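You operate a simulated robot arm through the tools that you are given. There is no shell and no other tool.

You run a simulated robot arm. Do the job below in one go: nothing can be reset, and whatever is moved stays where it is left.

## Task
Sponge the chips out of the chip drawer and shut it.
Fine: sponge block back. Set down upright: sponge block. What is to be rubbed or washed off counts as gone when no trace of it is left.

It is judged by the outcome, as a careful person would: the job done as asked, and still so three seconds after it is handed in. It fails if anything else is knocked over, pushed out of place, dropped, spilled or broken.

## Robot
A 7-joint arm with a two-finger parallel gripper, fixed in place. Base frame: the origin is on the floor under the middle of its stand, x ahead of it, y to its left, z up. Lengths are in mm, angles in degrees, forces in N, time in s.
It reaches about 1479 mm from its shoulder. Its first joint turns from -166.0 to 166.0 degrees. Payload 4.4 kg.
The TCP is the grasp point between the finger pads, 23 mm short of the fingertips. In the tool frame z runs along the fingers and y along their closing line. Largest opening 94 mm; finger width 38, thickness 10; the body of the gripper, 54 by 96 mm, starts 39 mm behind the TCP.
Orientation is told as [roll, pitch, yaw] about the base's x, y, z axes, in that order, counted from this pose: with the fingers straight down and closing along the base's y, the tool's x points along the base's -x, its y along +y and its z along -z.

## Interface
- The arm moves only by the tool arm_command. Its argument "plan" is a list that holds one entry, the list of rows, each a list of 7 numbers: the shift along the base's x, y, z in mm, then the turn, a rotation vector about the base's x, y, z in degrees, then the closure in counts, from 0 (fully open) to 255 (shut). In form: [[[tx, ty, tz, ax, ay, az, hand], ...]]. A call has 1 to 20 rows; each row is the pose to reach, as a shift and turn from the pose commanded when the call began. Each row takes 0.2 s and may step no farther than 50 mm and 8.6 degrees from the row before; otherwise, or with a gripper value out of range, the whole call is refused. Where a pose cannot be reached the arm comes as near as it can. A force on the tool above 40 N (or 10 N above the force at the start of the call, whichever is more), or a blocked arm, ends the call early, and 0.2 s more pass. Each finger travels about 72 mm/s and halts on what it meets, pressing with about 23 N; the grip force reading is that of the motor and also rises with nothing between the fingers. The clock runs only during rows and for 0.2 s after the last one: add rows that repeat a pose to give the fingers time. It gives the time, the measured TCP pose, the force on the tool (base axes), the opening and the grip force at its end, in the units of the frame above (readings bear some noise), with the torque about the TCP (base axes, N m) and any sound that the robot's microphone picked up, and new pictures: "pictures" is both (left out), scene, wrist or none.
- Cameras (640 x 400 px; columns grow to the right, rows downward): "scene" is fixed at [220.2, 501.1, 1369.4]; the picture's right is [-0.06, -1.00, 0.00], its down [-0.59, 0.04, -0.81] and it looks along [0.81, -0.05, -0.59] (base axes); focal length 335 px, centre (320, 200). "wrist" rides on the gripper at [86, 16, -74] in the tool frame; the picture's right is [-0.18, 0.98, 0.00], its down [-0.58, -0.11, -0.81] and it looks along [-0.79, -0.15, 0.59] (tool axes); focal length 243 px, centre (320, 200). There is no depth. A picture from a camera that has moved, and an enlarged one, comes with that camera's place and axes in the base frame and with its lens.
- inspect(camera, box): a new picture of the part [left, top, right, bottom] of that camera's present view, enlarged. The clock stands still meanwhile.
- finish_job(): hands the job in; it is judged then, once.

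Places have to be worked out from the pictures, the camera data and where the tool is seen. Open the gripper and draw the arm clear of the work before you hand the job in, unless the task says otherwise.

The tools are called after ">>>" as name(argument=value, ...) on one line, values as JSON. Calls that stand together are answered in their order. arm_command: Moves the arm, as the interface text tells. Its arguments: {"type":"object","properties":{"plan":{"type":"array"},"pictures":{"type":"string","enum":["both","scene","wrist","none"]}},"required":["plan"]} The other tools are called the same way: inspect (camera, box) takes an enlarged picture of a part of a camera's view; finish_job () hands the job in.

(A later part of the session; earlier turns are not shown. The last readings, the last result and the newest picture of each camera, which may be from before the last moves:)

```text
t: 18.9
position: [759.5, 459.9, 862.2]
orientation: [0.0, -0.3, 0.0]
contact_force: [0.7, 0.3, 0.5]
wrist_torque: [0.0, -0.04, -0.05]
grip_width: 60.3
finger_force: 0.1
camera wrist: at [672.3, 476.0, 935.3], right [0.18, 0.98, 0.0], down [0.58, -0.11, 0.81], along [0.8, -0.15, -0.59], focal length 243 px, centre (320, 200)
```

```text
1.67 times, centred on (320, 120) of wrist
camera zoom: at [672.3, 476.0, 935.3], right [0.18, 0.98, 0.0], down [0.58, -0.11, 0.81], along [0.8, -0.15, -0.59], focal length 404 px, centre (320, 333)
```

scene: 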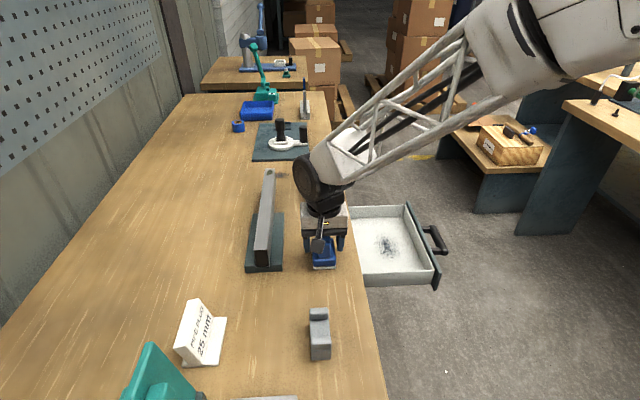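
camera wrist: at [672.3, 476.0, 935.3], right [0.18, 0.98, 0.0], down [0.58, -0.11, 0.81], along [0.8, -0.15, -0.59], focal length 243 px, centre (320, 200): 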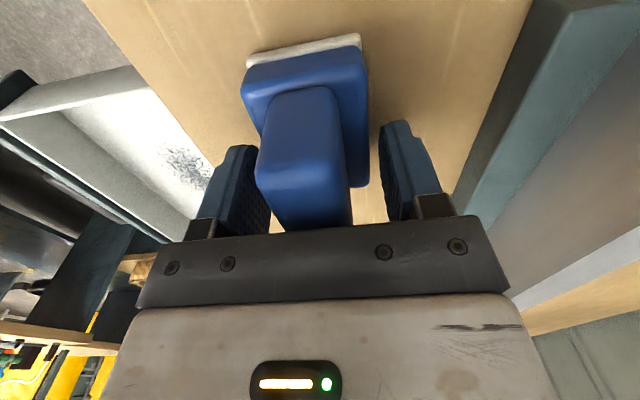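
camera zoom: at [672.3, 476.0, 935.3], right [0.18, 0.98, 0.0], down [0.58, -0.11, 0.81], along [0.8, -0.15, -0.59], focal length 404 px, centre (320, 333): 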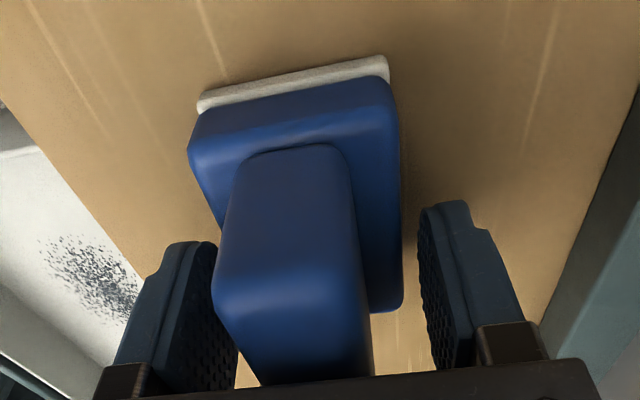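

The fingers straddle the handle, tips just above the sponge's base. I close on it.

>>> arm_command(plan=[[[0, -1, 0, 0, 0, 0, 150], [0, -1.5, 0, 0, 0, 0, 180], [0, -1.5, 0, 0, 0, 0, 255], [0, -1.5, 0, 0, 0, 0, 255], [0, -1.5, 0, 0, 0, 0, 255]]], pictures="wrist")

```text
t: 20.1
position: [760.0, 458.3, 861.9]
orientation: [0.1, -0.3, 0.1]
contact_force: [0.4, 0.2, -0.2]
wrist_torque: [0.02, 0.02, -0.01]
grip_width: 49.3
finger_force: 23.4
camera wrist: at [672.4, 474.4, 935.9], right [0.18, 0.98, 0.0], down [0.58, -0.11, 0.81], along [0.8, -0.15, -0.59], focal length 243 px, centre (320, 200)
```

wrist: 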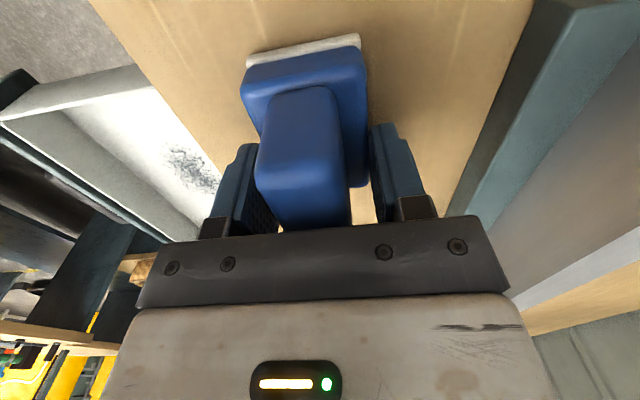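

It stopped at 49.3 mm, so the tips caught the base's upper edge rather than the handle. I reopen, rise 13 mm, and close again on the handle.

>>> arm_command(plan=[[[0, 0, 0, 0, 0, 0, 92], [0, 0, 0, 0, 0, 0, 92], [0, 0, 7, 0, 0, 0, 92], [0, 0, 13, 0, 0, 0, 92], [0, 0, 13, 0, 0, 0, 150], [0, 0, 13, 0, 0, 0, 180], [0, 0, 13, 0, 0, 0, 255], [0, 0, 13, 0, 0, 0, 255], [0, 0, 13, 0, 0, 0, 255]]], pictures="wrist")

```text
t: 22.1
position: [759.8, 458.5, 875.0]
orientation: [0.1, -0.3, 0.0]
contact_force: [-0.5, 0.1, -0.3]
wrist_torque: [-0.01, 0.01, 0.01]
grip_width: 25.5
finger_force: 23.2
camera wrist: at [672.2, 474.2, 948.7], right [0.18, 0.98, 0.0], down [0.58, -0.11, 0.81], along [0.8, -0.15, -0.59], focal length 243 px, centre (320, 200)
```

wrist: 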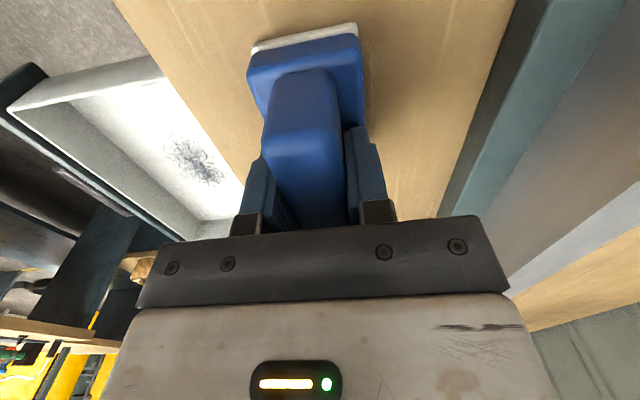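

The handle is held at 25.5 mm, centred. I lift the sponge and look at it.

>>> arm_command(plan=[[[0, 0, 6, 0, 0, 0, 255], [0, 0, 20, 0, 0, 0, 255], [0, 0, 40, 0, 0, 0, 255], [0, 0, 60, 0, 0, 0, 255], [0, 0, 60, 0, 0, 0, 255]]])

>>> inspect(camera="scene", box=[270, 160, 370, 280])

```text
t: 23.3
position: [762.8, 457.8, 936.8]
orientation: [0.0, -0.3, 0.0]
contact_force: [-0.7, 0.0, -1.0]
wrist_torque: [0.0, -0.03, -0.02]
grip_width: 25.6
finger_force: 23.3
camera wrist: at [675.5, 474.4, 1009.5], right [0.18, 0.98, 0.0], down [0.58, -0.11, 0.81], along [0.8, -0.15, -0.59], focal length 243 px, centre (320, 200)
```

scene: 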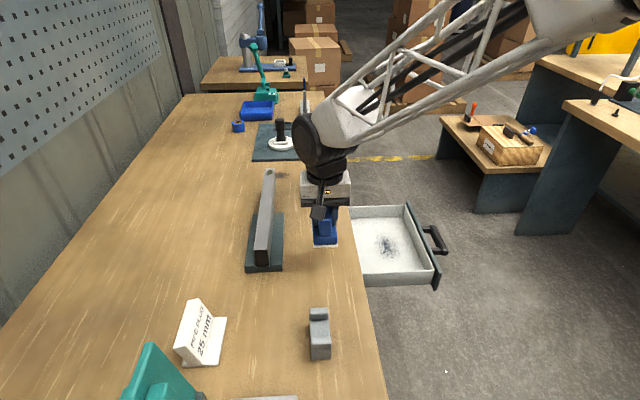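
wrist: 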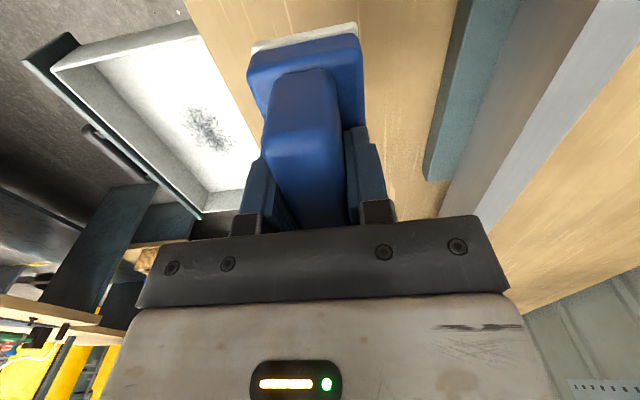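

```text
3.33 times, centred on (320, 220) of scene
camera zoom: at [220.2, 501.1, 1369.4], right [-0.06, -1.0, 0.0], down [-0.59, 0.04, -0.81], along [0.81, -0.05, -0.59], focal length 1118 px, centre (320, 133)
```

zoom: 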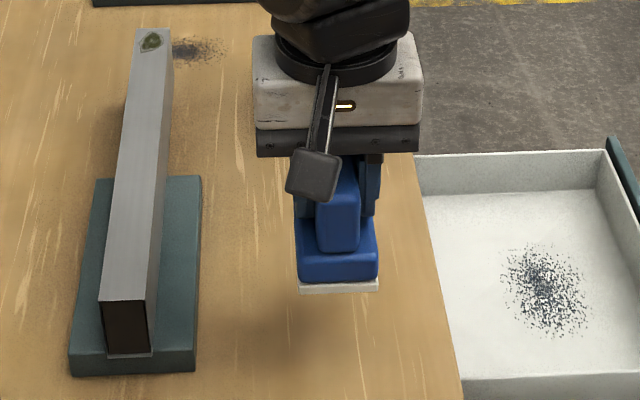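

The sponge is held firmly and level. I carry it over the chip patch (about x 860, y 282) and come partway down above the drawer.

>>> arm_command(plan=[[[20, -40, 0, 0, 0, 0, 255], [45, -82, 0, 0, 0, 0, 255], [70, -124, 0, 0, 0, 0, 255], [90, -160, -5, 0, 0, 0, 255], [97, -176, -25, 0, 0, 0, 255], [97, -176, -55, 0, 0, 0, 255], [97, -176, -70, 0, 0, 0, 255], [97, -176, -70, 0, 0, 0, 255]]])

>>> inspect(camera="scene", box=[330, 170, 470, 300])

>>> inspect(camera="wrist", box=[160, 0, 480, 220])

```text
t: 25.1
position: [856.5, 280.9, 865.5]
orientation: [0.2, -0.3, 0.0]
contact_force: [-0.1, 0.2, -0.6]
wrist_torque: [0.01, 0.03, -0.04]
grip_width: 26.1
finger_force: 23.0
camera wrist: at [768.6, 298.3, 939.6], right [0.18, 0.98, 0.0], down [0.58, -0.11, 0.81], along [0.8, -0.15, -0.59], focal length 243 px, centre (320, 200)
```

scene: 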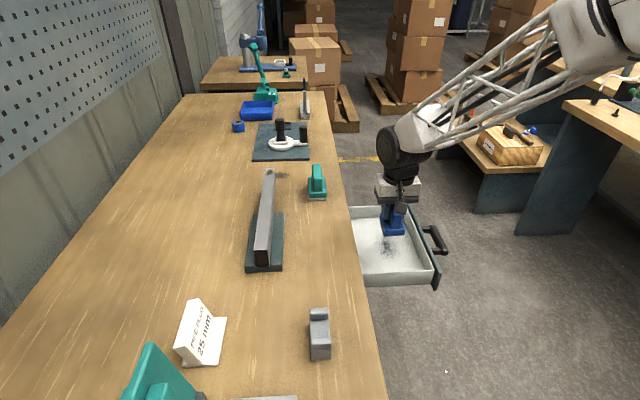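
wrist: 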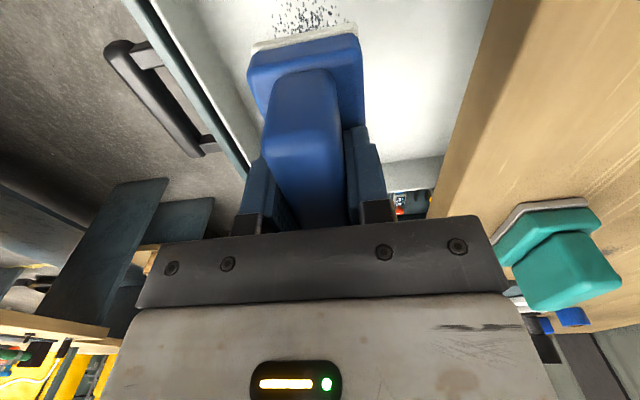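

```text
3.08 times, centred on (400, 235) of scene
camera zoom: at [220.2, 501.1, 1369.4], right [-0.06, -1.0, 0.0], down [-0.59, 0.04, -0.81], along [0.81, -0.05, -0.59], focal length 1032 px, centre (74, 92)
```

zoom: 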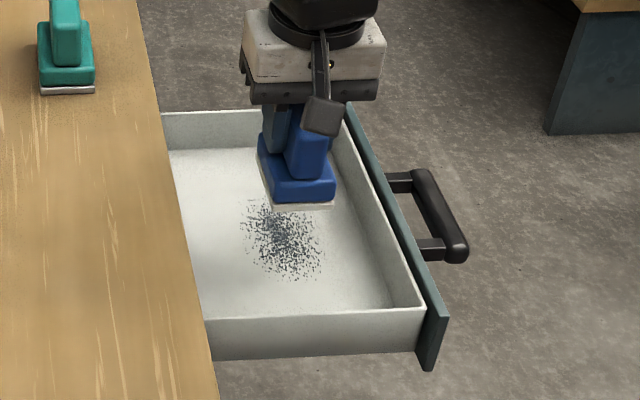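

```text
1.82 times, centred on (320, 110) of wrist
camera zoom: at [768.6, 298.3, 939.6], right [0.18, 0.98, 0.0], down [0.58, -0.11, 0.81], along [0.8, -0.15, -0.59], focal length 441 px, centre (320, 364)
```

zoom: 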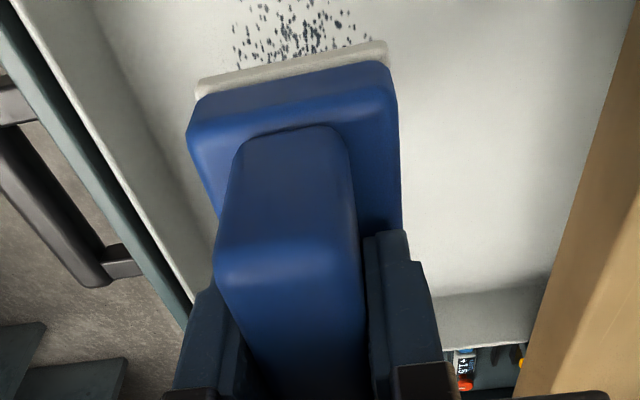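

The sponge hangs over the patch. I lower it toward the floor, first to just above where I expect contact.

>>> arm_command(plan=[[[3, 0, -25, 0, 0, 0, 255], [3, 0, -45, 0, 0, 0, 255], [3, 0, -55, 0, 0, 0, 255], [3, 0, -55, 0, 0, 0, 255]]], pictures="scene")

>>> inspect(camera="scene", box=[330, 170, 470, 300])

```text
t: 26.1
position: [861.9, 281.1, 810.1]
orientation: [0.1, -0.3, -0.1]
contact_force: [0.3, 0.2, -0.5]
wrist_torque: [-0.02, 0.03, -0.02]
grip_width: 25.4
finger_force: 23.4
```

scene: 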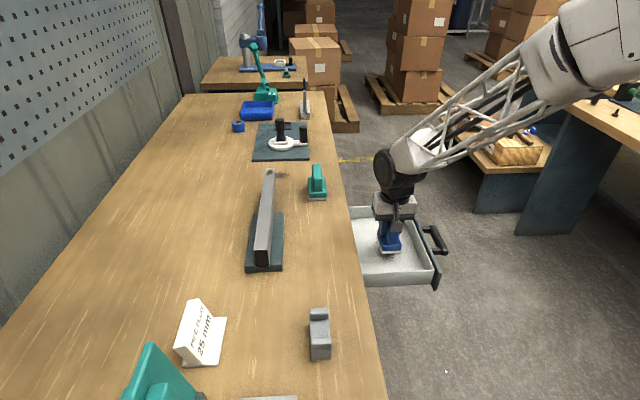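

```text
3.08 times, centred on (400, 235) of scene
camera zoom: at [220.2, 501.1, 1369.4], right [-0.06, -1.0, 0.0], down [-0.59, 0.04, -0.81], along [0.81, -0.05, -0.59], focal length 1032 px, centre (74, 92)
```

zoom: 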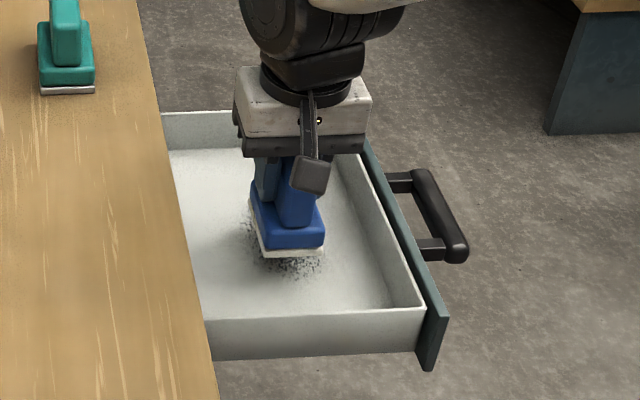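

The pad is close to the floor but not touching. I step down a few mm at a time to find contact.

>>> arm_command(plan=[[[0, 0, -3, 0, 0, 0, 255], [0, 0, -6, 0, 0, 0, 255], [0, 0, -6, 0, 0, 0, 255]]], pictures="none")

```text
t: 26.9
position: [860.7, 281.0, 805.0]
orientation: [0.1, -0.3, -0.1]
contact_force: [-0.1, -0.1, -1.4]
wrist_torque: [0.0, -0.03, 0.0]
grip_width: 25.5
finger_force: 23.2
```

Still no contact; continue stepping down.

>>> arm_command(plan=[[[0, 0, -2, 0, 0, 0, 255], [0, 0, -4, 0, 0, 0, 255], [0, 0, -6, 0, 0, 0, 255], [0, 0, -6, 0, 0, 0, 255]]], pictures="none")

```text
t: 27.9
position: [861.4, 280.8, 798.5]
orientation: [0.1, -0.3, 0.0]
contact_force: [0.6, 0.4, -1.0]
wrist_torque: [0.01, 0.01, -0.03]
grip_width: 25.7
finger_force: 22.5
```

>>> arm_command(plan=[[[0, 0, -2, 0, 0, 0, 255], [0, 0, -4, 0, 0, 0, 255], [0, 0, -6, 0, 0, 0, 255], [0, 0, -6, 0, 0, 0, 255]]], pictures="scene")

>>> inspect(camera="scene", box=[340, 190, 450, 290])

```text
t: 28.9
position: [860.0, 281.6, 792.4]
orientation: [0.1, -0.2, 0.0]
contact_force: [0.2, -0.6, -1.1]
wrist_torque: [0.0, 0.01, -0.02]
grip_width: 25.8
finger_force: 23.1
```

scene: 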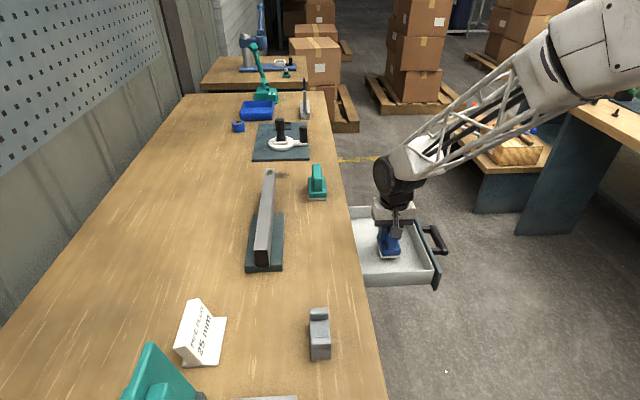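

```text
4.00 times, centred on (395, 240) of scene
camera zoom: at [220.2, 501.1, 1369.4], right [-0.06, -1.0, 0.0], down [-0.59, 0.04, -0.81], along [0.81, -0.05, -0.59], focal length 1341 px, centre (20, 40)
```

zoom: 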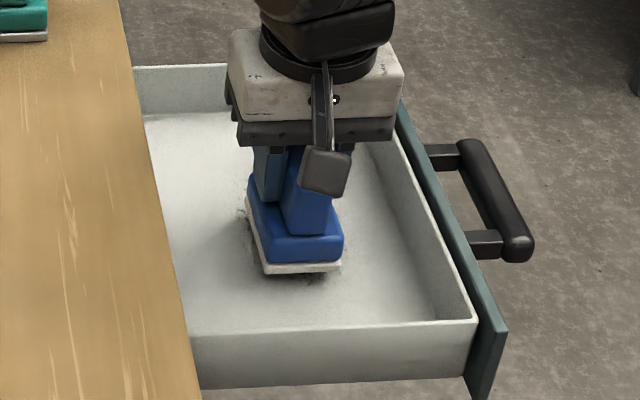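

The pad is now very close to the floor. I continue down in 1.5–2 mm steps.

>>> arm_command(plan=[[[0, 0, -2, 0, 0, 0, 255], [0, 0, -4, 0, 0, 0, 255], [0, 0, -4, 0, 0, 0, 255]]], pictures="none")

```text
t: 29.7
position: [862.1, 281.4, 789.1]
orientation: [0.1, -0.3, 0.1]
contact_force: [-0.4, 0.6, -0.8]
wrist_torque: [0.04, -0.02, -0.03]
grip_width: 26.0
finger_force: 23.1
```

>>> arm_command(plan=[[[0, 0, -2, 0, 0, 0, 255], [0, 0, -4, 0, 0, 0, 255], [0, 0, -4, 0, 0, 0, 255]]], pictures="none")

```text
t: 30.5
position: [862.1, 280.3, 785.8]
orientation: [0.1, -0.4, 0.1]
contact_force: [0.0, -0.1, -0.7]
wrist_torque: [-0.02, 0.01, 0.01]
grip_width: 25.7
finger_force: 23.2
```

>>> arm_command(plan=[[[0, 0, -2, 0, 0, 0, 255], [0, 0, -4, 0, 0, 0, 255], [0, 0, -4, 0, 0, 0, 255]]], pictures="scene")

>>> inspect(camera="scene", box=[370, 220, 430, 280])

```text
t: 31.3
position: [859.5, 280.8, 782.4]
orientation: [0.1, -0.4, 0.1]
contact_force: [-1.2, 0.1, 10.0]
wrist_torque: [-0.15, 0.52, -0.01]
grip_width: 25.7
finger_force: 23.3
```

scene: 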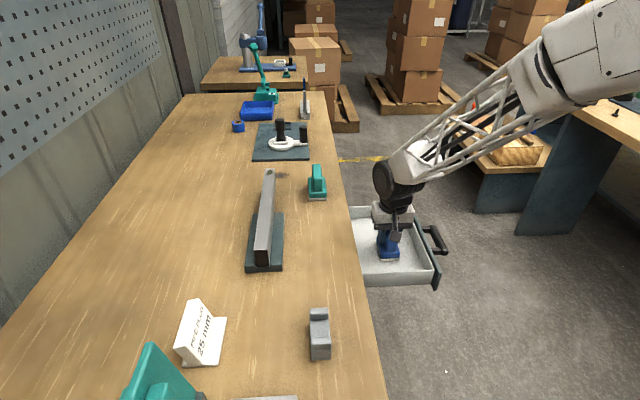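

```text
6.67 times, centred on (400, 250) of scene
camera zoom: at [220.2, 501.1, 1369.4], right [-0.06, -1.0, 0.0], down [-0.59, 0.04, -0.81], along [0.81, -0.05, -0.59], focal length 2235 px, centre (-213, -133)
```

zoom: 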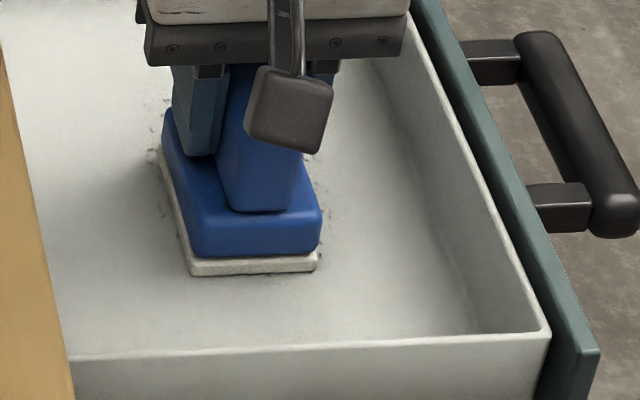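

Contact: about 10 N upward, first touching on the −x pad edge, so the floor corresponds to TCP z≈783. I level the tool by 0.5° and make a first short rubbing stroke along x (drawer rails hold that direction).

>>> arm_command(plan=[[[0, 0, 0, 0, 0.5, 0, 255], [-8, 0, 0, 0, 0.5, 0, 255], [-20, 0, 0, 0, 0.5, 0, 255], [-8, 0, 0, 0, 0.5, 0, 255], [8, 0, 0, 0, 0.5, 0, 255], [24, 0, 0, 0, 0.5, 0, 255], [40, 0, 0, 0, 0.5, 0, 255]]])

>>> inspect(camera="scene", box=[340, 190, 450, 290])

>>> inspect(camera="wrist", box=[160, 0, 480, 220])

```text
t: 32.9
position: [902.8, 281.0, 782.6]
orientation: [0.1, 0.2, 0.0]
contact_force: [-1.9, 0.3, 5.2]
wrist_torque: [-0.06, -0.06, -0.04]
grip_width: 25.9
finger_force: 23.0
camera wrist: at [814.4, 297.4, 855.8], right [0.18, 0.98, 0.0], down [0.58, -0.11, 0.8], along [0.79, -0.15, -0.59], focal length 243 px, centre (320, 200)
```

scene: 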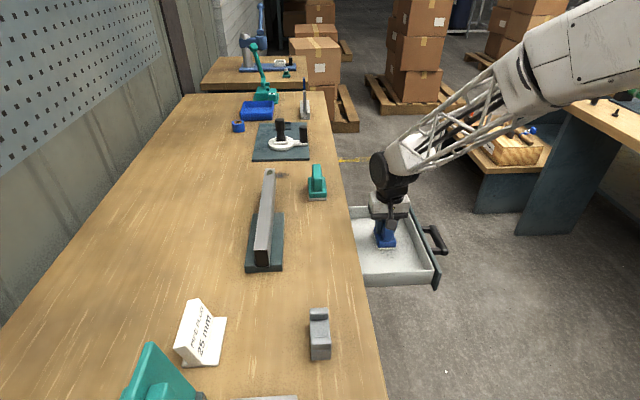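
wrist: 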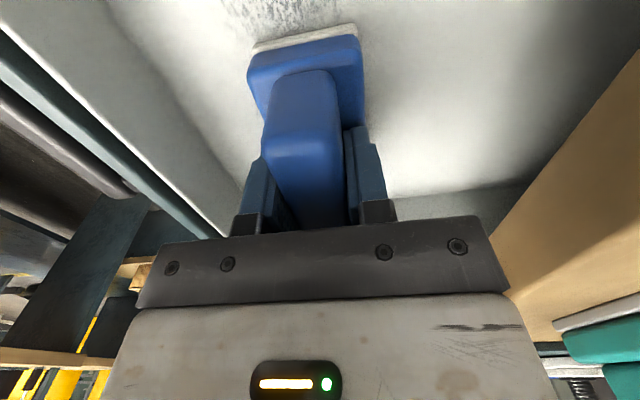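

```text
4.00 times, centred on (395, 240) of scene
camera zoom: at [220.2, 501.1, 1369.4], right [-0.06, -1.0, 0.0], down [-0.59, 0.04, -0.81], along [0.81, -0.05, -0.59], focal length 1341 px, centre (20, 40)
```

zoom: 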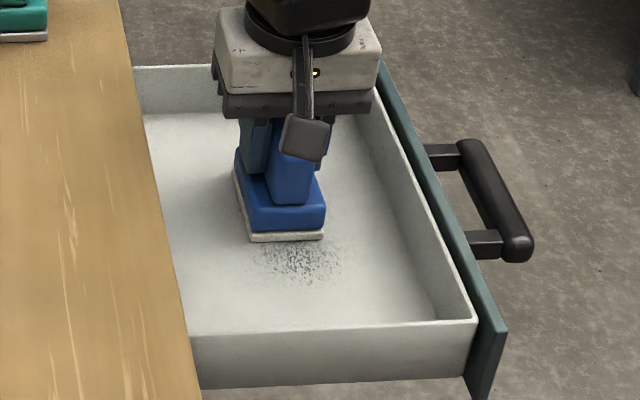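

```text
1.82 times, centred on (320, 110) of wrist
camera zoom: at [814.4, 297.4, 855.8], right [0.18, 0.98, 0.0], down [0.58, -0.11, 0.8], along [0.79, -0.15, -0.59], focal length 441 px, centre (320, 364)
```

zoom: 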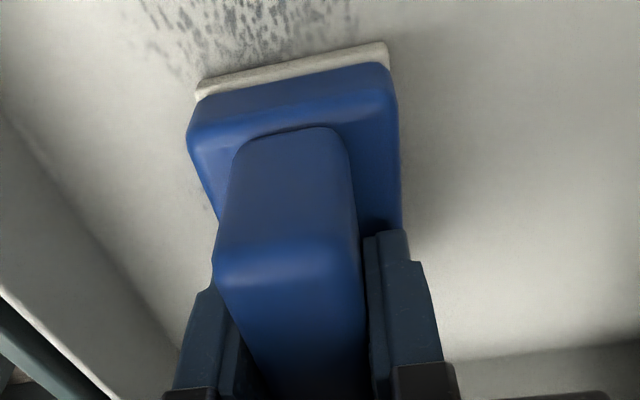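

The rubbed part is visibly fading, so this is the right tool and the pressure works. I press about 1 mm more and sweep in a zigzag of x-strokes over the patch.

>>> arm_command(plan=[[[20, 0, -1, 0, 0, 0, 255], [33, -3, -1, 0, 0, 0, 255], [10, -6, -1, 0, 0, 0, 255], [-15, -9, -1, 0, 0, 0, 255], [-40, -12, -1, 0, 0, 0, 255], [-65, -15, -1, 0, 0, 0, 255], [-75, -17, -1, 0, 0, 0, 255], [-50, -20, -1, 0, 0, 0, 255], [-25, -23, -1, 0, 0, 0, 255], [0, -26, -1, 0, 0, 0, 255], [25, -29, -1, 0, 0, 0, 255], [35, -31, -1, 0, 0, 0, 255], [10, -29, -1, 0, 0, 0, 255], [-15, -26, -1, 0, 0, 0, 255], [-40, -23, -1, 0, 0, 0, 255], [-65, -20, -1, 0, 0, 0, 255], [-75, -17, -1, 0, 0, 0, 255], [-50, -14, -1, 0, 0, 0, 255], [-25, -11, -1, 0, 0, 0, 255], [0, -8, -1, 0, 0, 0, 255]]])

>>> inspect(camera="scene", box=[340, 190, 450, 290])

>>> inspect(camera="wrist", box=[160, 0, 480, 220])

```text
t: 34.6
position: [836.3, 263.8, 779.3]
orientation: [0.2, 0.2, 0.0]
contact_force: [-1.9, -0.3, 7.3]
wrist_torque: [-0.09, -0.13, -0.02]
grip_width: 25.4
finger_force: 23.2
stopped in row 8: the force on the tool passed its limit at 41 N (the readings are from after the stop); the commanded pose is now the measured one
camera wrist: at [749.5, 280.0, 854.0], right [0.18, 0.98, 0.0], down [0.58, -0.11, 0.8], along [0.79, -0.15, -0.59], focal length 243 px, centre (320, 200)
```

scene: 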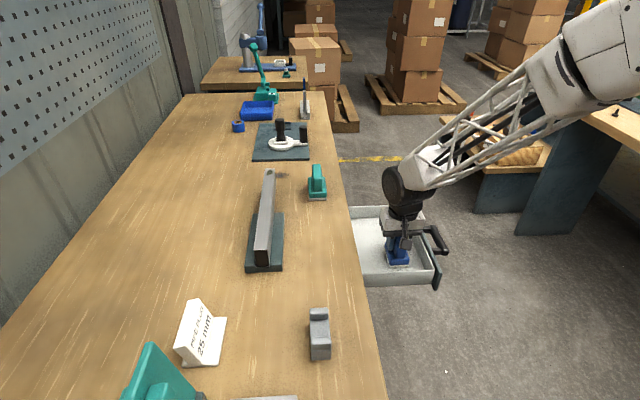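
wrist: 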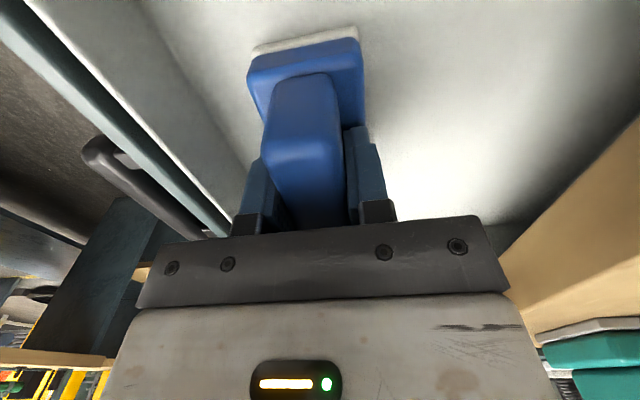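

```text
4.00 times, centred on (395, 240) of scene
camera zoom: at [220.2, 501.1, 1369.4], right [-0.06, -1.0, 0.0], down [-0.59, 0.04, -0.81], along [0.81, -0.05, -0.59], focal length 1341 px, centre (20, 40)
```

zoom: 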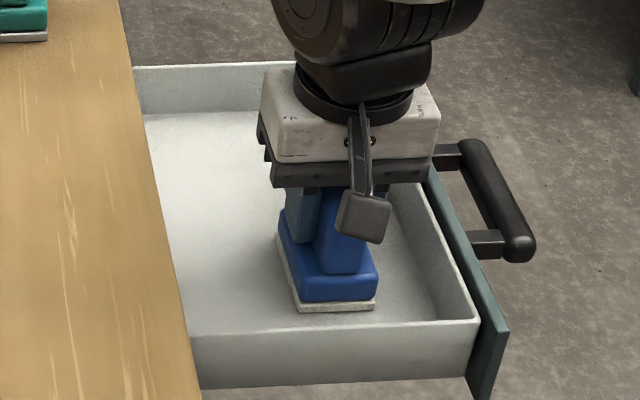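

```text
1.82 times, centred on (320, 110) of wrist
camera zoom: at [749.5, 280.0, 854.0], right [0.18, 0.98, 0.0], down [0.58, -0.11, 0.8], along [0.79, -0.15, -0.59], focal length 441 px, centre (320, 364)
```

zoom: 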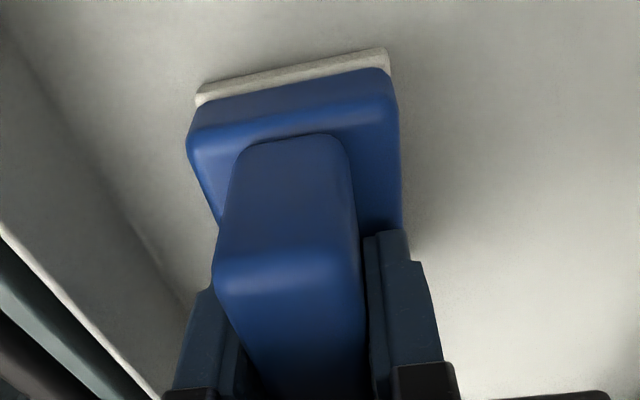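

The patch appears mostly gone in this view. I lift the sponge out toward the far side to inspect the floor from the scene camera.

>>> arm_command(plan=[[[2, 0, 15, 0, 0, 0, 255], [15, 2, 45, 0, 0, 0, 255], [45, 4, 80, 0, 0, 0, 255], [80, 6, 110, 0, 0, 0, 255], [115, 6, 125, 0, 0, 0, 255], [125, 6, 125, 0, 0, 0, 255], [125, 6, 125, 0, 0, 0, 255]]])

>>> inspect(camera="scene", box=[340, 195, 450, 295])

>>> inspect(camera="scene", box=[365, 220, 415, 270])

```text
t: 36.2
position: [961.0, 271.1, 905.5]
orientation: [0.1, 0.2, 0.0]
contact_force: [-1.3, -0.2, -0.8]
wrist_torque: [0.0, -0.02, 0.0]
grip_width: 25.7
finger_force: 22.8
camera wrist: at [874.7, 287.0, 979.4], right [0.18, 0.98, 0.0], down [0.58, -0.11, 0.8], along [0.79, -0.15, -0.59], focal length 243 px, centre (320, 200)
```

scene: 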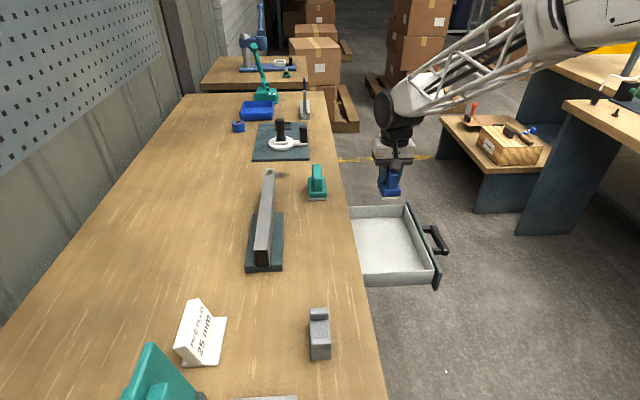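
wrist: 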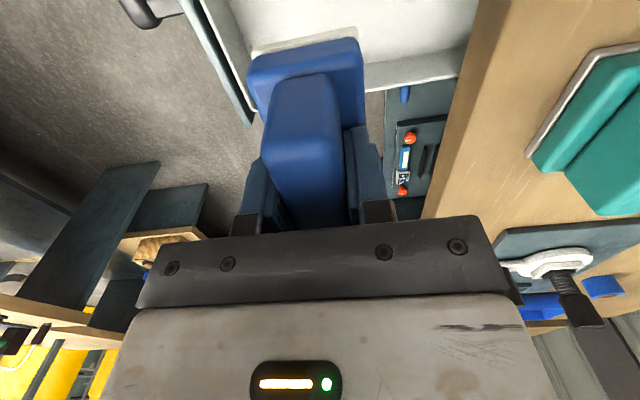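

```text
4.00 times, centred on (395, 245) of scene
camera zoom: at [220.2, 501.1, 1369.4], right [-0.06, -1.0, 0.0], down [-0.59, 0.04, -0.81], along [0.81, -0.05, -0.59], focal length 1341 px, centre (20, 20)
```

zoom: 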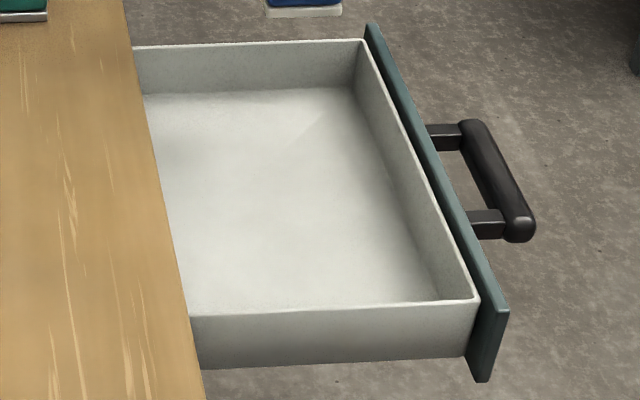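

```text
8.00 times, centred on (390, 245) of scene
camera zoom: at [220.2, 501.1, 1369.4], right [-0.06, -1.0, 0.0], down [-0.59, 0.04, -0.81], along [0.81, -0.05, -0.59], focal length 2682 px, centre (-240, -160)
```

zoom: 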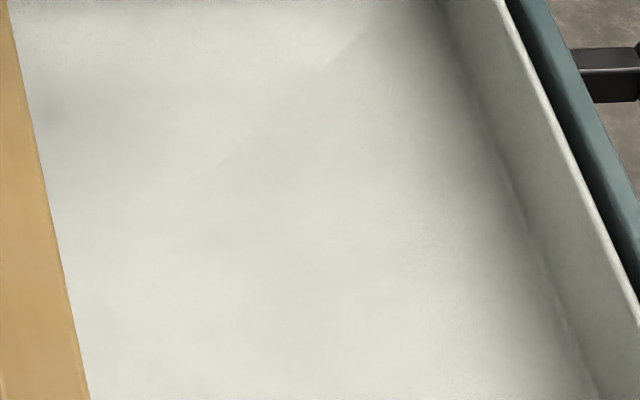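

The visible floor looks clean. To leave no faint trace at the rims, I make one more lighter pass covering y 245–296 and the full x range.

>>> arm_command(plan=[[[-31, 26, -45, 0, 0, 0, 255], [-31, 26, -85, 0, 0, 0, 255], [-31, 26, -110, 0, 0, 0, 255], [-31, 26, -117, 0, 0, 0, 255], [-31, 26, -121.5, 0, 0, 0, 255], [-51, 26, -122, 0, 0, 0, 255], [-76, 26, -122, 0, 0, 0, 255], [-101, 26, -122, 0, 0, 0, 255], [-126, 26, -122, 0, 0, 0, 255], [-106, 20, -122, 0, 0, 0, 255], [-81, 14, -122, 0, 0, 0, 255], [-56, 8, -122, 0, 0, 0, 255], [-31, 2, -122, 0, 0, 0, 255], [-56, -4, -122, 0, 0, 0, 255], [-81, -10, -122, 0, 0, 0, 255], [-106, -16, -122, 0, 0, 0, 255], [-126, -22, -122, 0, 0, 0, 255], [-106, -25, -122, 0, 0, 0, 255], [-81, -25, -122, 0, 0, 0, 255], [-56, -25, -122, 0, 0, 0, 255]]], pictures="scene")

```text
refused: row 1 steps farther than a row can; nothing moved
```

The first step was too long; I split the descent into smaller steps.

>>> arm_command(plan=[[[-20, 16, -30, 0, 0, 0, 255], [-31, 26, -70, 0, 0, 0, 255], [-31, 26, -105, 0, 0, 0, 255], [-31, 26, -117, 0, 0, 0, 255], [-31, 26, -121.5, 0, 0, 0, 255], [-51, 26, -122, 0, 0, 0, 255], [-76, 26, -122, 0, 0, 0, 255], [-101, 26, -122, 0, 0, 0, 255], [-126, 26, -122, 0, 0, 0, 255], [-106, 20, -122, 0, 0, 0, 255], [-81, 14, -122, 0, 0, 0, 255], [-56, 8, -122, 0, 0, 0, 255], [-31, 2, -122, 0, 0, 0, 255], [-56, -4, -122, 0, 0, 0, 255], [-81, -10, -122, 0, 0, 0, 255], [-106, -16, -122, 0, 0, 0, 255], [-126, -22, -122, 0, 0, 0, 255], [-106, -25, -122, 0, 0, 0, 255], [-81, -25, -122, 0, 0, 0, 255], [-56, -25, -122, 0, 0, 0, 255]]], pictures="scene")

```text
t: 40.4
position: [903.5, 243.4, 783.1]
orientation: [0.1, 0.2, 0.0]
contact_force: [-0.5, 0.5, -0.9]
wrist_torque: [0.06, 0.0, 0.0]
grip_width: 25.7
finger_force: 23.5
```

scene: 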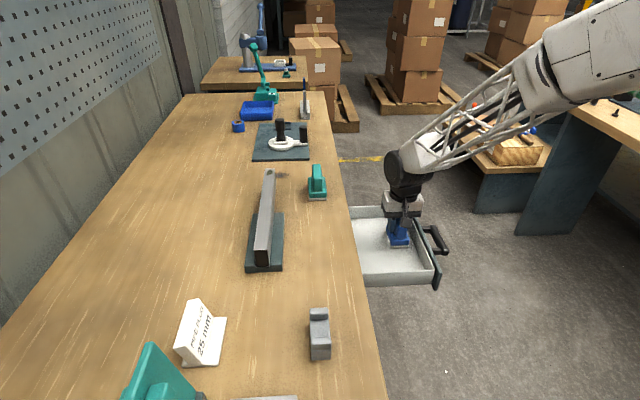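

This ended without contact (floor just below), so I lower in 1 mm steps to touch and then repeat the strokes with contact.

>>> arm_command(plan=[[[0, 0, -1, 0, 0, 0, 255], [0, 0, -2, 0, 0, 0, 255], [0, 0, -2, 0, 0, 0, 255]]], pictures="none")

```text
t: 41.2
position: [905.3, 244.7, 779.9]
orientation: [0.1, 0.2, 0.0]
contact_force: [0.3, -0.2, 3.7]
wrist_torque: [-0.06, -0.15, 0.0]
grip_width: 25.8
finger_force: 23.0
```

Contact at about 4–5 N now. I repeat the zigzag with slightly more pressure across the whole area.

>>> arm_command(plan=[[[15, 0, -0.6, 0, 0, 0, 255], [30, 2, -0.6, 0, 0, 0, 255], [10, 4, -0.6, 0, 0, 0, 255], [-14, 5, -0.6, 0, 0, 0, 255], [-38, 6, -0.6, 0, 0, 0, 255], [-62, 7, -0.6, 0, 0, 0, 255], [-80, 9, -0.6, 0, 0, 0, 255], [-56, 13, -0.6, 0, 0, 0, 255], [-32, 17, -0.6, 0, 0, 0, 255], [-8, 21, -0.6, 0, 0, 0, 255], [16, 24, -0.6, 0, 0, 0, 255], [30, 27, -0.6, 0, 0, 0, 255], [8, 31, -0.6, 0, 0, 0, 255], [-16, 35, -0.6, 0, 0, 0, 255], [-40, 39, -0.6, 0, 0, 0, 255], [-64, 43, -0.6, 0, 0, 0, 255], [-80, 47, -0.6, 0, 0, 0, 255], [-56, 51, -0.6, 0, 0, 0, 255], [-32, 52, -0.6, 0, 0, 0, 255], [-8, 52, -0.6, 0, 0, 0, 255]]], pictures="scene")

```text
t: 45.4
position: [898.5, 295.3, 779.7]
orientation: [0.0, 0.3, 0.0]
contact_force: [-0.8, 0.3, 0.6]
wrist_torque: [-0.01, -0.03, -0.01]
grip_width: 25.9
finger_force: 22.8
```

scene: 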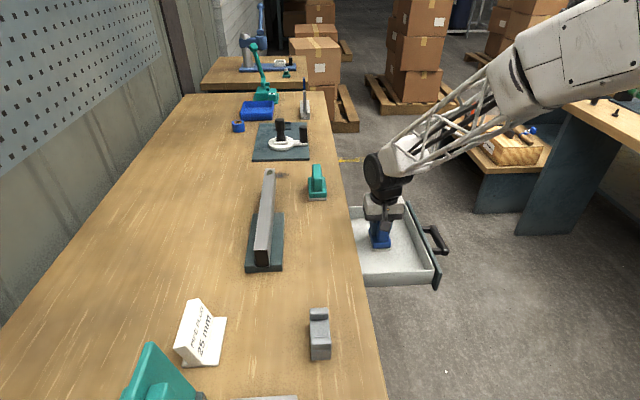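

Contact was light at the end, so I press about 1.5 mm more and make a final set of strokes on the y≈280–296 side.

>>> arm_command(plan=[[[10, 0, -1.3, 0, 0, 0, 255], [32, 0, -1.5, 0, 0, 0, 255], [10, -1, -1.5, 0, 0, 0, 255], [-14, -2, -1.5, 0, 0, 0, 255], [-38, -3, -1.5, 0, 0, 0, 255], [-62, -4, -1.5, 0, 0, 0, 255], [-72, -7, -1.5, 0, 0, 0, 255], [-48, -11, -1.5, 0, 0, 0, 255], [-24, -14, -1.5, 0, 0, 0, 255], [0, -17, -1.5, 0, 0, 0, 255], [24, -20, -1.5, 0, 0, 0, 255], [34, -24, -1.5, 0, 0, 0, 255], [10, -28, -1.5, 0, 0, 0, 255], [-14, -32, -1.5, 0, 0, 0, 255], [-38, -36, -1.5, 0, 0, 0, 255], [-62, -40, -1.5, 0, 0, 0, 255], [-72, -44, -1.5, 0, 0, 0, 255], [-48, -48, -1.5, 0, 0, 0, 255], [-24, -50, -1.5, 0, 0, 0, 255], [0, -50, -1.5, 0, 0, 0, 255]]], pictures="scene")

```text
t: 47.1
position: [828.5, 289.0, 780.0]
orientation: [0.1, 0.2, 0.1]
contact_force: [-1.8, -0.6, 10.2]
wrist_torque: [-0.16, -0.19, 0.01]
grip_width: 25.7
finger_force: 23.6
stopped in row 8: the force on the tool passed its limit at 50 N (the readings are from after the stop); the commanded pose is now the measured one
```

scene: 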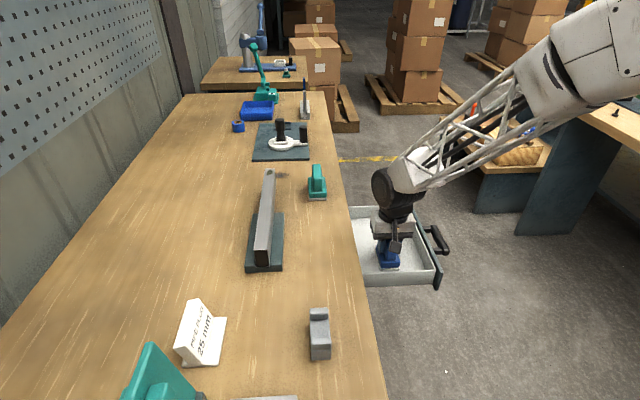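

Good firm contact on that line. I lift the sponge out and inspect the floor again.

>>> arm_command(plan=[[[2, 0, 15, 0, 0, 0, 255], [15, -5, 45, 0, 0, 0, 255], [45, -12, 75, 0, 0, 0, 255], [80, -18, 105, 0, 0, 0, 255], [115, -18, 125, 0, 0, 0, 255], [133, -18, 130, 0, 0, 0, 255], [133, -18, 130, 0, 0, 0, 255]]], pictures="scene")

>>> inspect(camera="scene", box=[345, 200, 445, 290])

>>> inspect(camera="scene", box=[365, 210, 415, 250])

>>> inspect(camera="scene", box=[360, 240, 430, 280])

```text
t: 48.7
position: [960.1, 269.1, 911.6]
orientation: [0.1, 0.2, 0.1]
contact_force: [0.5, 0.4, -0.1]
wrist_torque: [-0.04, 0.01, 0.02]
grip_width: 25.6
finger_force: 22.8
```

scene: 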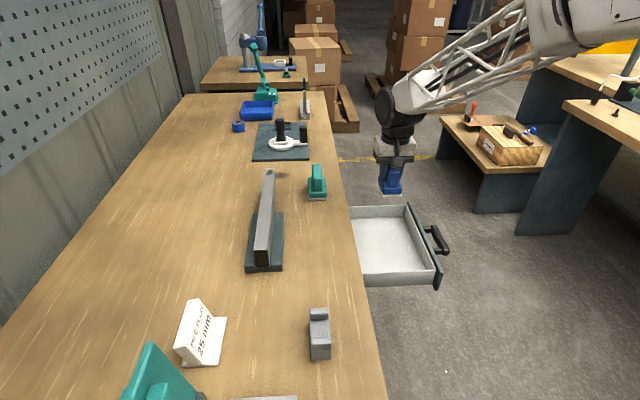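

```text
4.44 times, centred on (395, 245) of scene
camera zoom: at [220.2, 501.1, 1369.4], right [-0.06, -1.0, 0.0], down [-0.59, 0.04, -0.81], along [0.81, -0.05, -0.59], focal length 1490 px, centre (-13, 0)
```

zoom: 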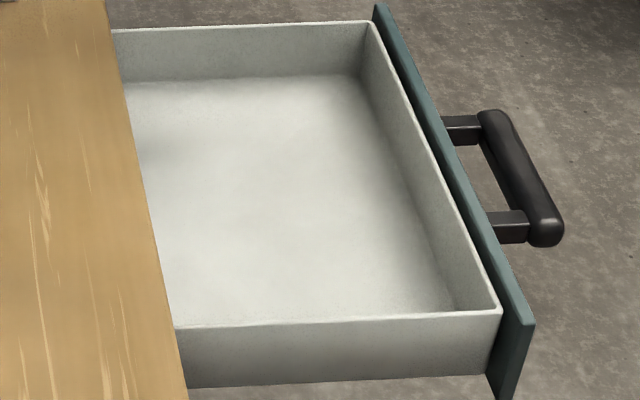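

```text
10.00 times, centred on (390, 230) of scene
camera zoom: at [220.2, 501.1, 1369.4], right [-0.06, -1.0, 0.0], down [-0.59, 0.04, -0.81], along [0.81, -0.05, -0.59], focal length 3353 px, centre (-380, -100)
```

zoom: 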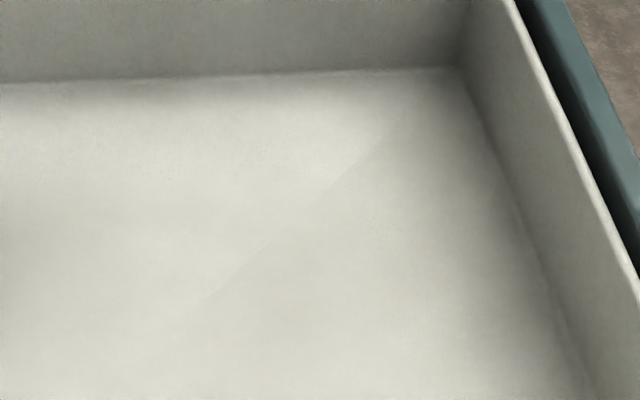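

```text
9.14 times, centred on (395, 260) of scene
camera zoom: at [220.2, 501.1, 1369.4], right [-0.06, -1.0, 0.0], down [-0.59, 0.04, -0.81], along [0.81, -0.05, -0.59], focal length 3066 px, centre (-366, -349)
```

zoom: 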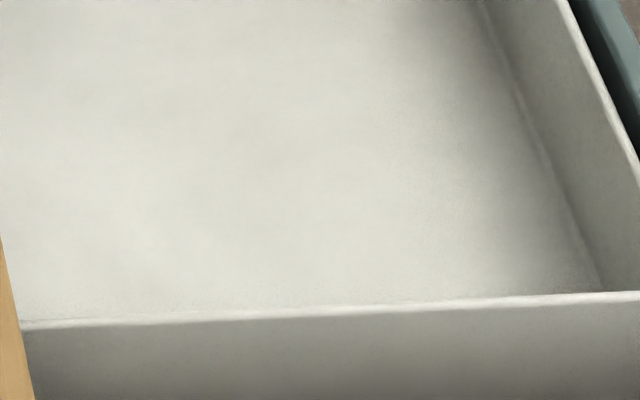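

The drawer floor is spotless. I carry the sponge back over its original spot (TCP about 760, 458.5) and hover above the bench.

>>> arm_command(plan=[[[-10, 10, 25, 0, 0, 0, 255], [-40, 38, 35, 0, 0, 0, 255], [-75, 70, 35, 0, 0, 0, 255], [-110, 103, 35, 0, 0, 0, 255], [-145, 136, 35, 0, 0, 0, 255], [-175, 164, 35, 0, 0, 0, 255], [-200, 189.4, 35, 0, 0, 0, 255], [-200, 189.4, 10, 0, 0, 0, 255], [-200, 189.4, -12, 0, 0, 0, 255], [-200, 189.4, -12, 0, 0, 0, 255]]])

>>> inspect(camera="scene", box=[270, 180, 370, 280])

```text
t: 50.9
position: [761.2, 462.5, 897.6]
orientation: [0.1, 0.2, 0.2]
contact_force: [-0.1, -0.3, -1.3]
wrist_torque: [-0.02, 0.0, 0.03]
grip_width: 26.0
finger_force: 23.0
camera wrist: at [674.1, 478.9, 971.8], right [0.18, 0.98, 0.0], down [0.58, -0.11, 0.8], along [0.79, -0.15, -0.6], focal length 243 px, centre (320, 200)
```

scene: 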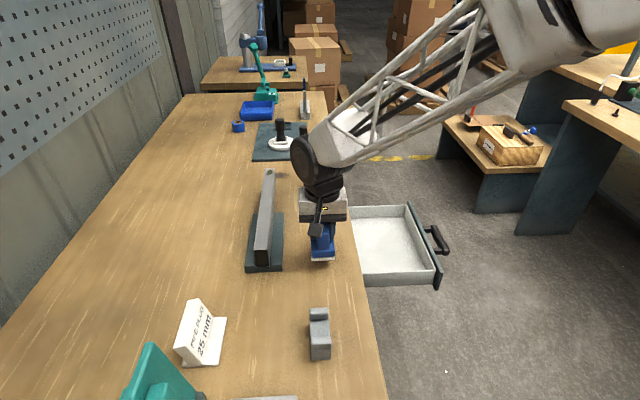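
wrist: 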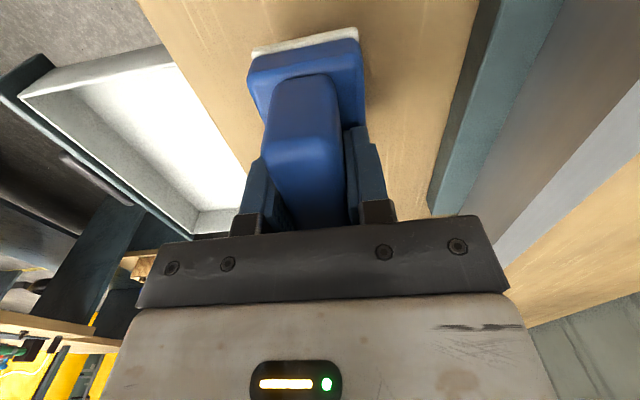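

```text
4.00 times, centred on (320, 230) of scene
camera zoom: at [220.2, 501.1, 1369.4], right [-0.06, -1.0, 0.0], down [-0.59, 0.04, -0.81], along [0.81, -0.05, -0.59], focal length 1341 px, centre (320, 80)
```

zoom: 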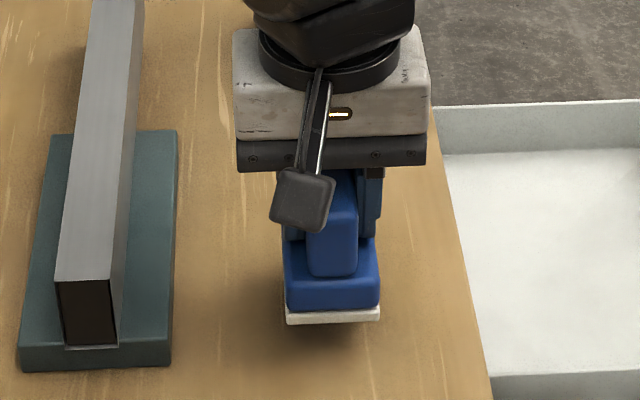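

I'm a few mm to +y of the original spot; I correct that and lower close to the bench surface.

>>> arm_command(plan=[[[-1, -3.5, -8, 0, 0, 0, 255], [-1, -3.5, -15, 0, 0, 0, 255], [-1, -3.5, -19, 0, 0, 0, 255], [-1, -3.5, -19, 0, 0, 0, 255]]], pictures="none")

```text
t: 51.9
position: [759.9, 458.2, 878.9]
orientation: [0.1, 0.2, 0.1]
contact_force: [0.4, 0.7, -1.6]
wrist_torque: [0.02, 0.03, 0.0]
grip_width: 25.6
finger_force: 23.1
```

>>> arm_command(plan=[[[0, 0, -1.5, 0, 0, 0, 255], [0, 0, -3, 0, 0, 0, 255], [0, 0, -4, 0, 0, 0, 255], [0, 0, -4, 0, 0, 0, 255]]], pictures="none")

```text
t: 52.9
position: [760.1, 456.1, 874.2]
orientation: [0.2, 0.2, 0.2]
contact_force: [-0.2, 0.3, -1.2]
wrist_torque: [-0.02, 0.0, -0.04]
grip_width: 25.5
finger_force: 23.1
```

No contact yet at 874; I step down in 1 mm increments.

>>> arm_command(plan=[[[0, 0, -1, 0, 0, 0, 255], [0, 0, -2, 0, 0, 0, 255], [0, 0, -2, 0, 0, 0, 255]]], pictures="none")

```text
t: 53.7
position: [760.3, 457.4, 872.5]
orientation: [0.3, 0.2, 0.1]
contact_force: [0.3, -0.4, 8.5]
wrist_torque: [-0.21, -0.24, -0.04]
grip_width: 25.8
finger_force: 23.0
```

Contact at about 9 N, so the sponge sits on the bench. I relax slightly, open the gripper, and rise.

>>> arm_command(plan=[[[0, 0, 0.8, 0, 0, 0, 255], [0, 0, 0.8, 0, 0, 0, 150], [0, 0, 0.8, 0, 0, 0, 92], [0, 0, 0.8, 0, 0, 0, 92], [0, 0, 12, 0, 0, 0, 92], [0, 0, 35, 0, 0, 0, 92], [0, 0, 70, 0, 0, 0, 92], [0, 0, 90, 0, 0, 0, 92]]])

>>> inspect(camera="scene", box=[270, 180, 370, 280])

```text
t: 55.5
position: [761.4, 456.7, 961.8]
orientation: [0.2, 0.3, 0.1]
contact_force: [-0.6, -0.6, -0.7]
wrist_torque: [0.02, 0.0, 0.0]
grip_width: 60.1
finger_force: 0.0
camera wrist: at [674.6, 473.2, 1036.6], right [0.18, 0.98, 0.0], down [0.58, -0.11, 0.8], along [0.79, -0.15, -0.59], focal length 243 px, centre (320, 200)
```

scene: 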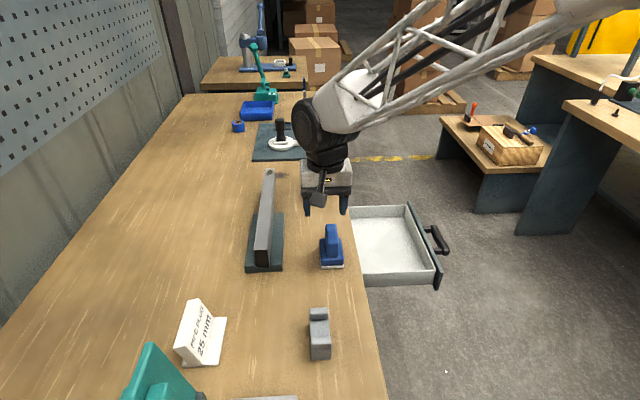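
wrist: 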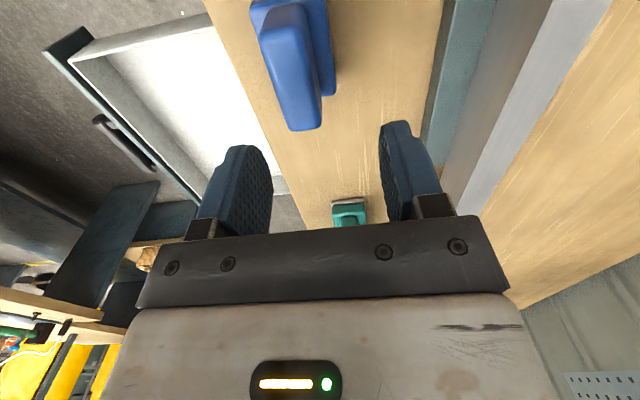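

```text
4.00 times, centred on (320, 230) of scene
camera zoom: at [220.2, 501.1, 1369.4], right [-0.06, -1.0, 0.0], down [-0.59, 0.04, -0.81], along [0.81, -0.05, -0.59], focal length 1341 px, centre (320, 80)
```

zoom: 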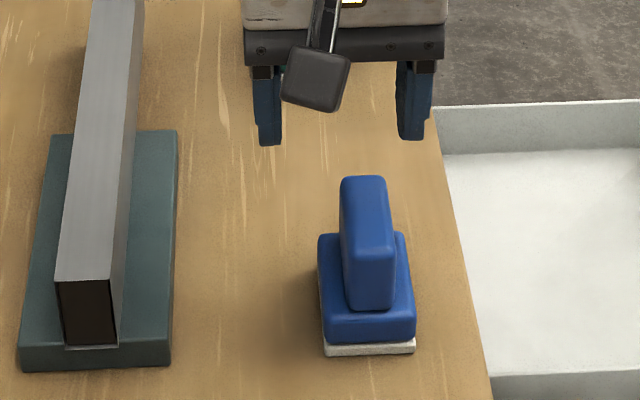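

The sponge is upright, but it was dragged about 17 mm to −y when the fingers opened. I'll compare with its original pixel position.

>>> inspect(camera="scene", box=[295, 215, 385, 275])

>>> inspect(camera="wrist", box=[200, 0, 440, 200])

```text
6.67 times, centred on (340, 245) of scene
camera zoom: at [220.2, 501.1, 1369.4], right [-0.06, -1.0, 0.0], down [-0.59, 0.04, -0.81], along [0.81, -0.05, -0.59], focal length 2235 px, centre (187, -100)
```

zoom: 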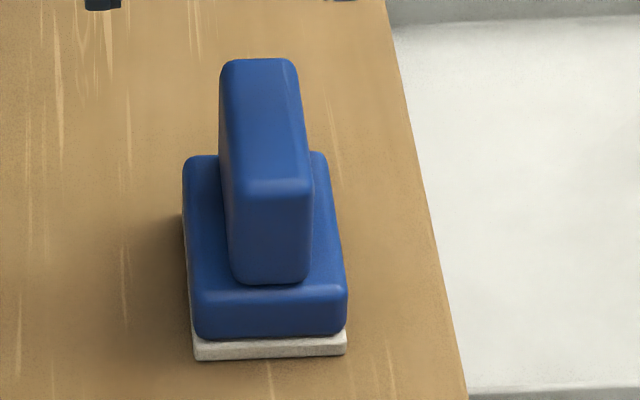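

```text
2.00 times, centred on (320, 100) of wrist
camera zoom: at [674.6, 473.2, 1036.6], right [0.18, 0.98, 0.0], down [0.58, -0.11, 0.8], along [0.79, -0.15, -0.59], focal length 485 px, centre (320, 400)
```

zoom: 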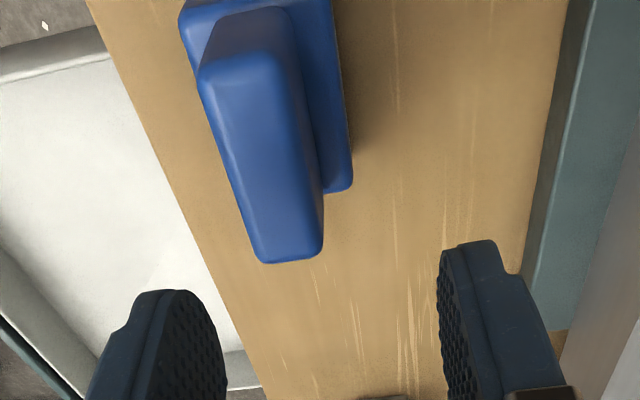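

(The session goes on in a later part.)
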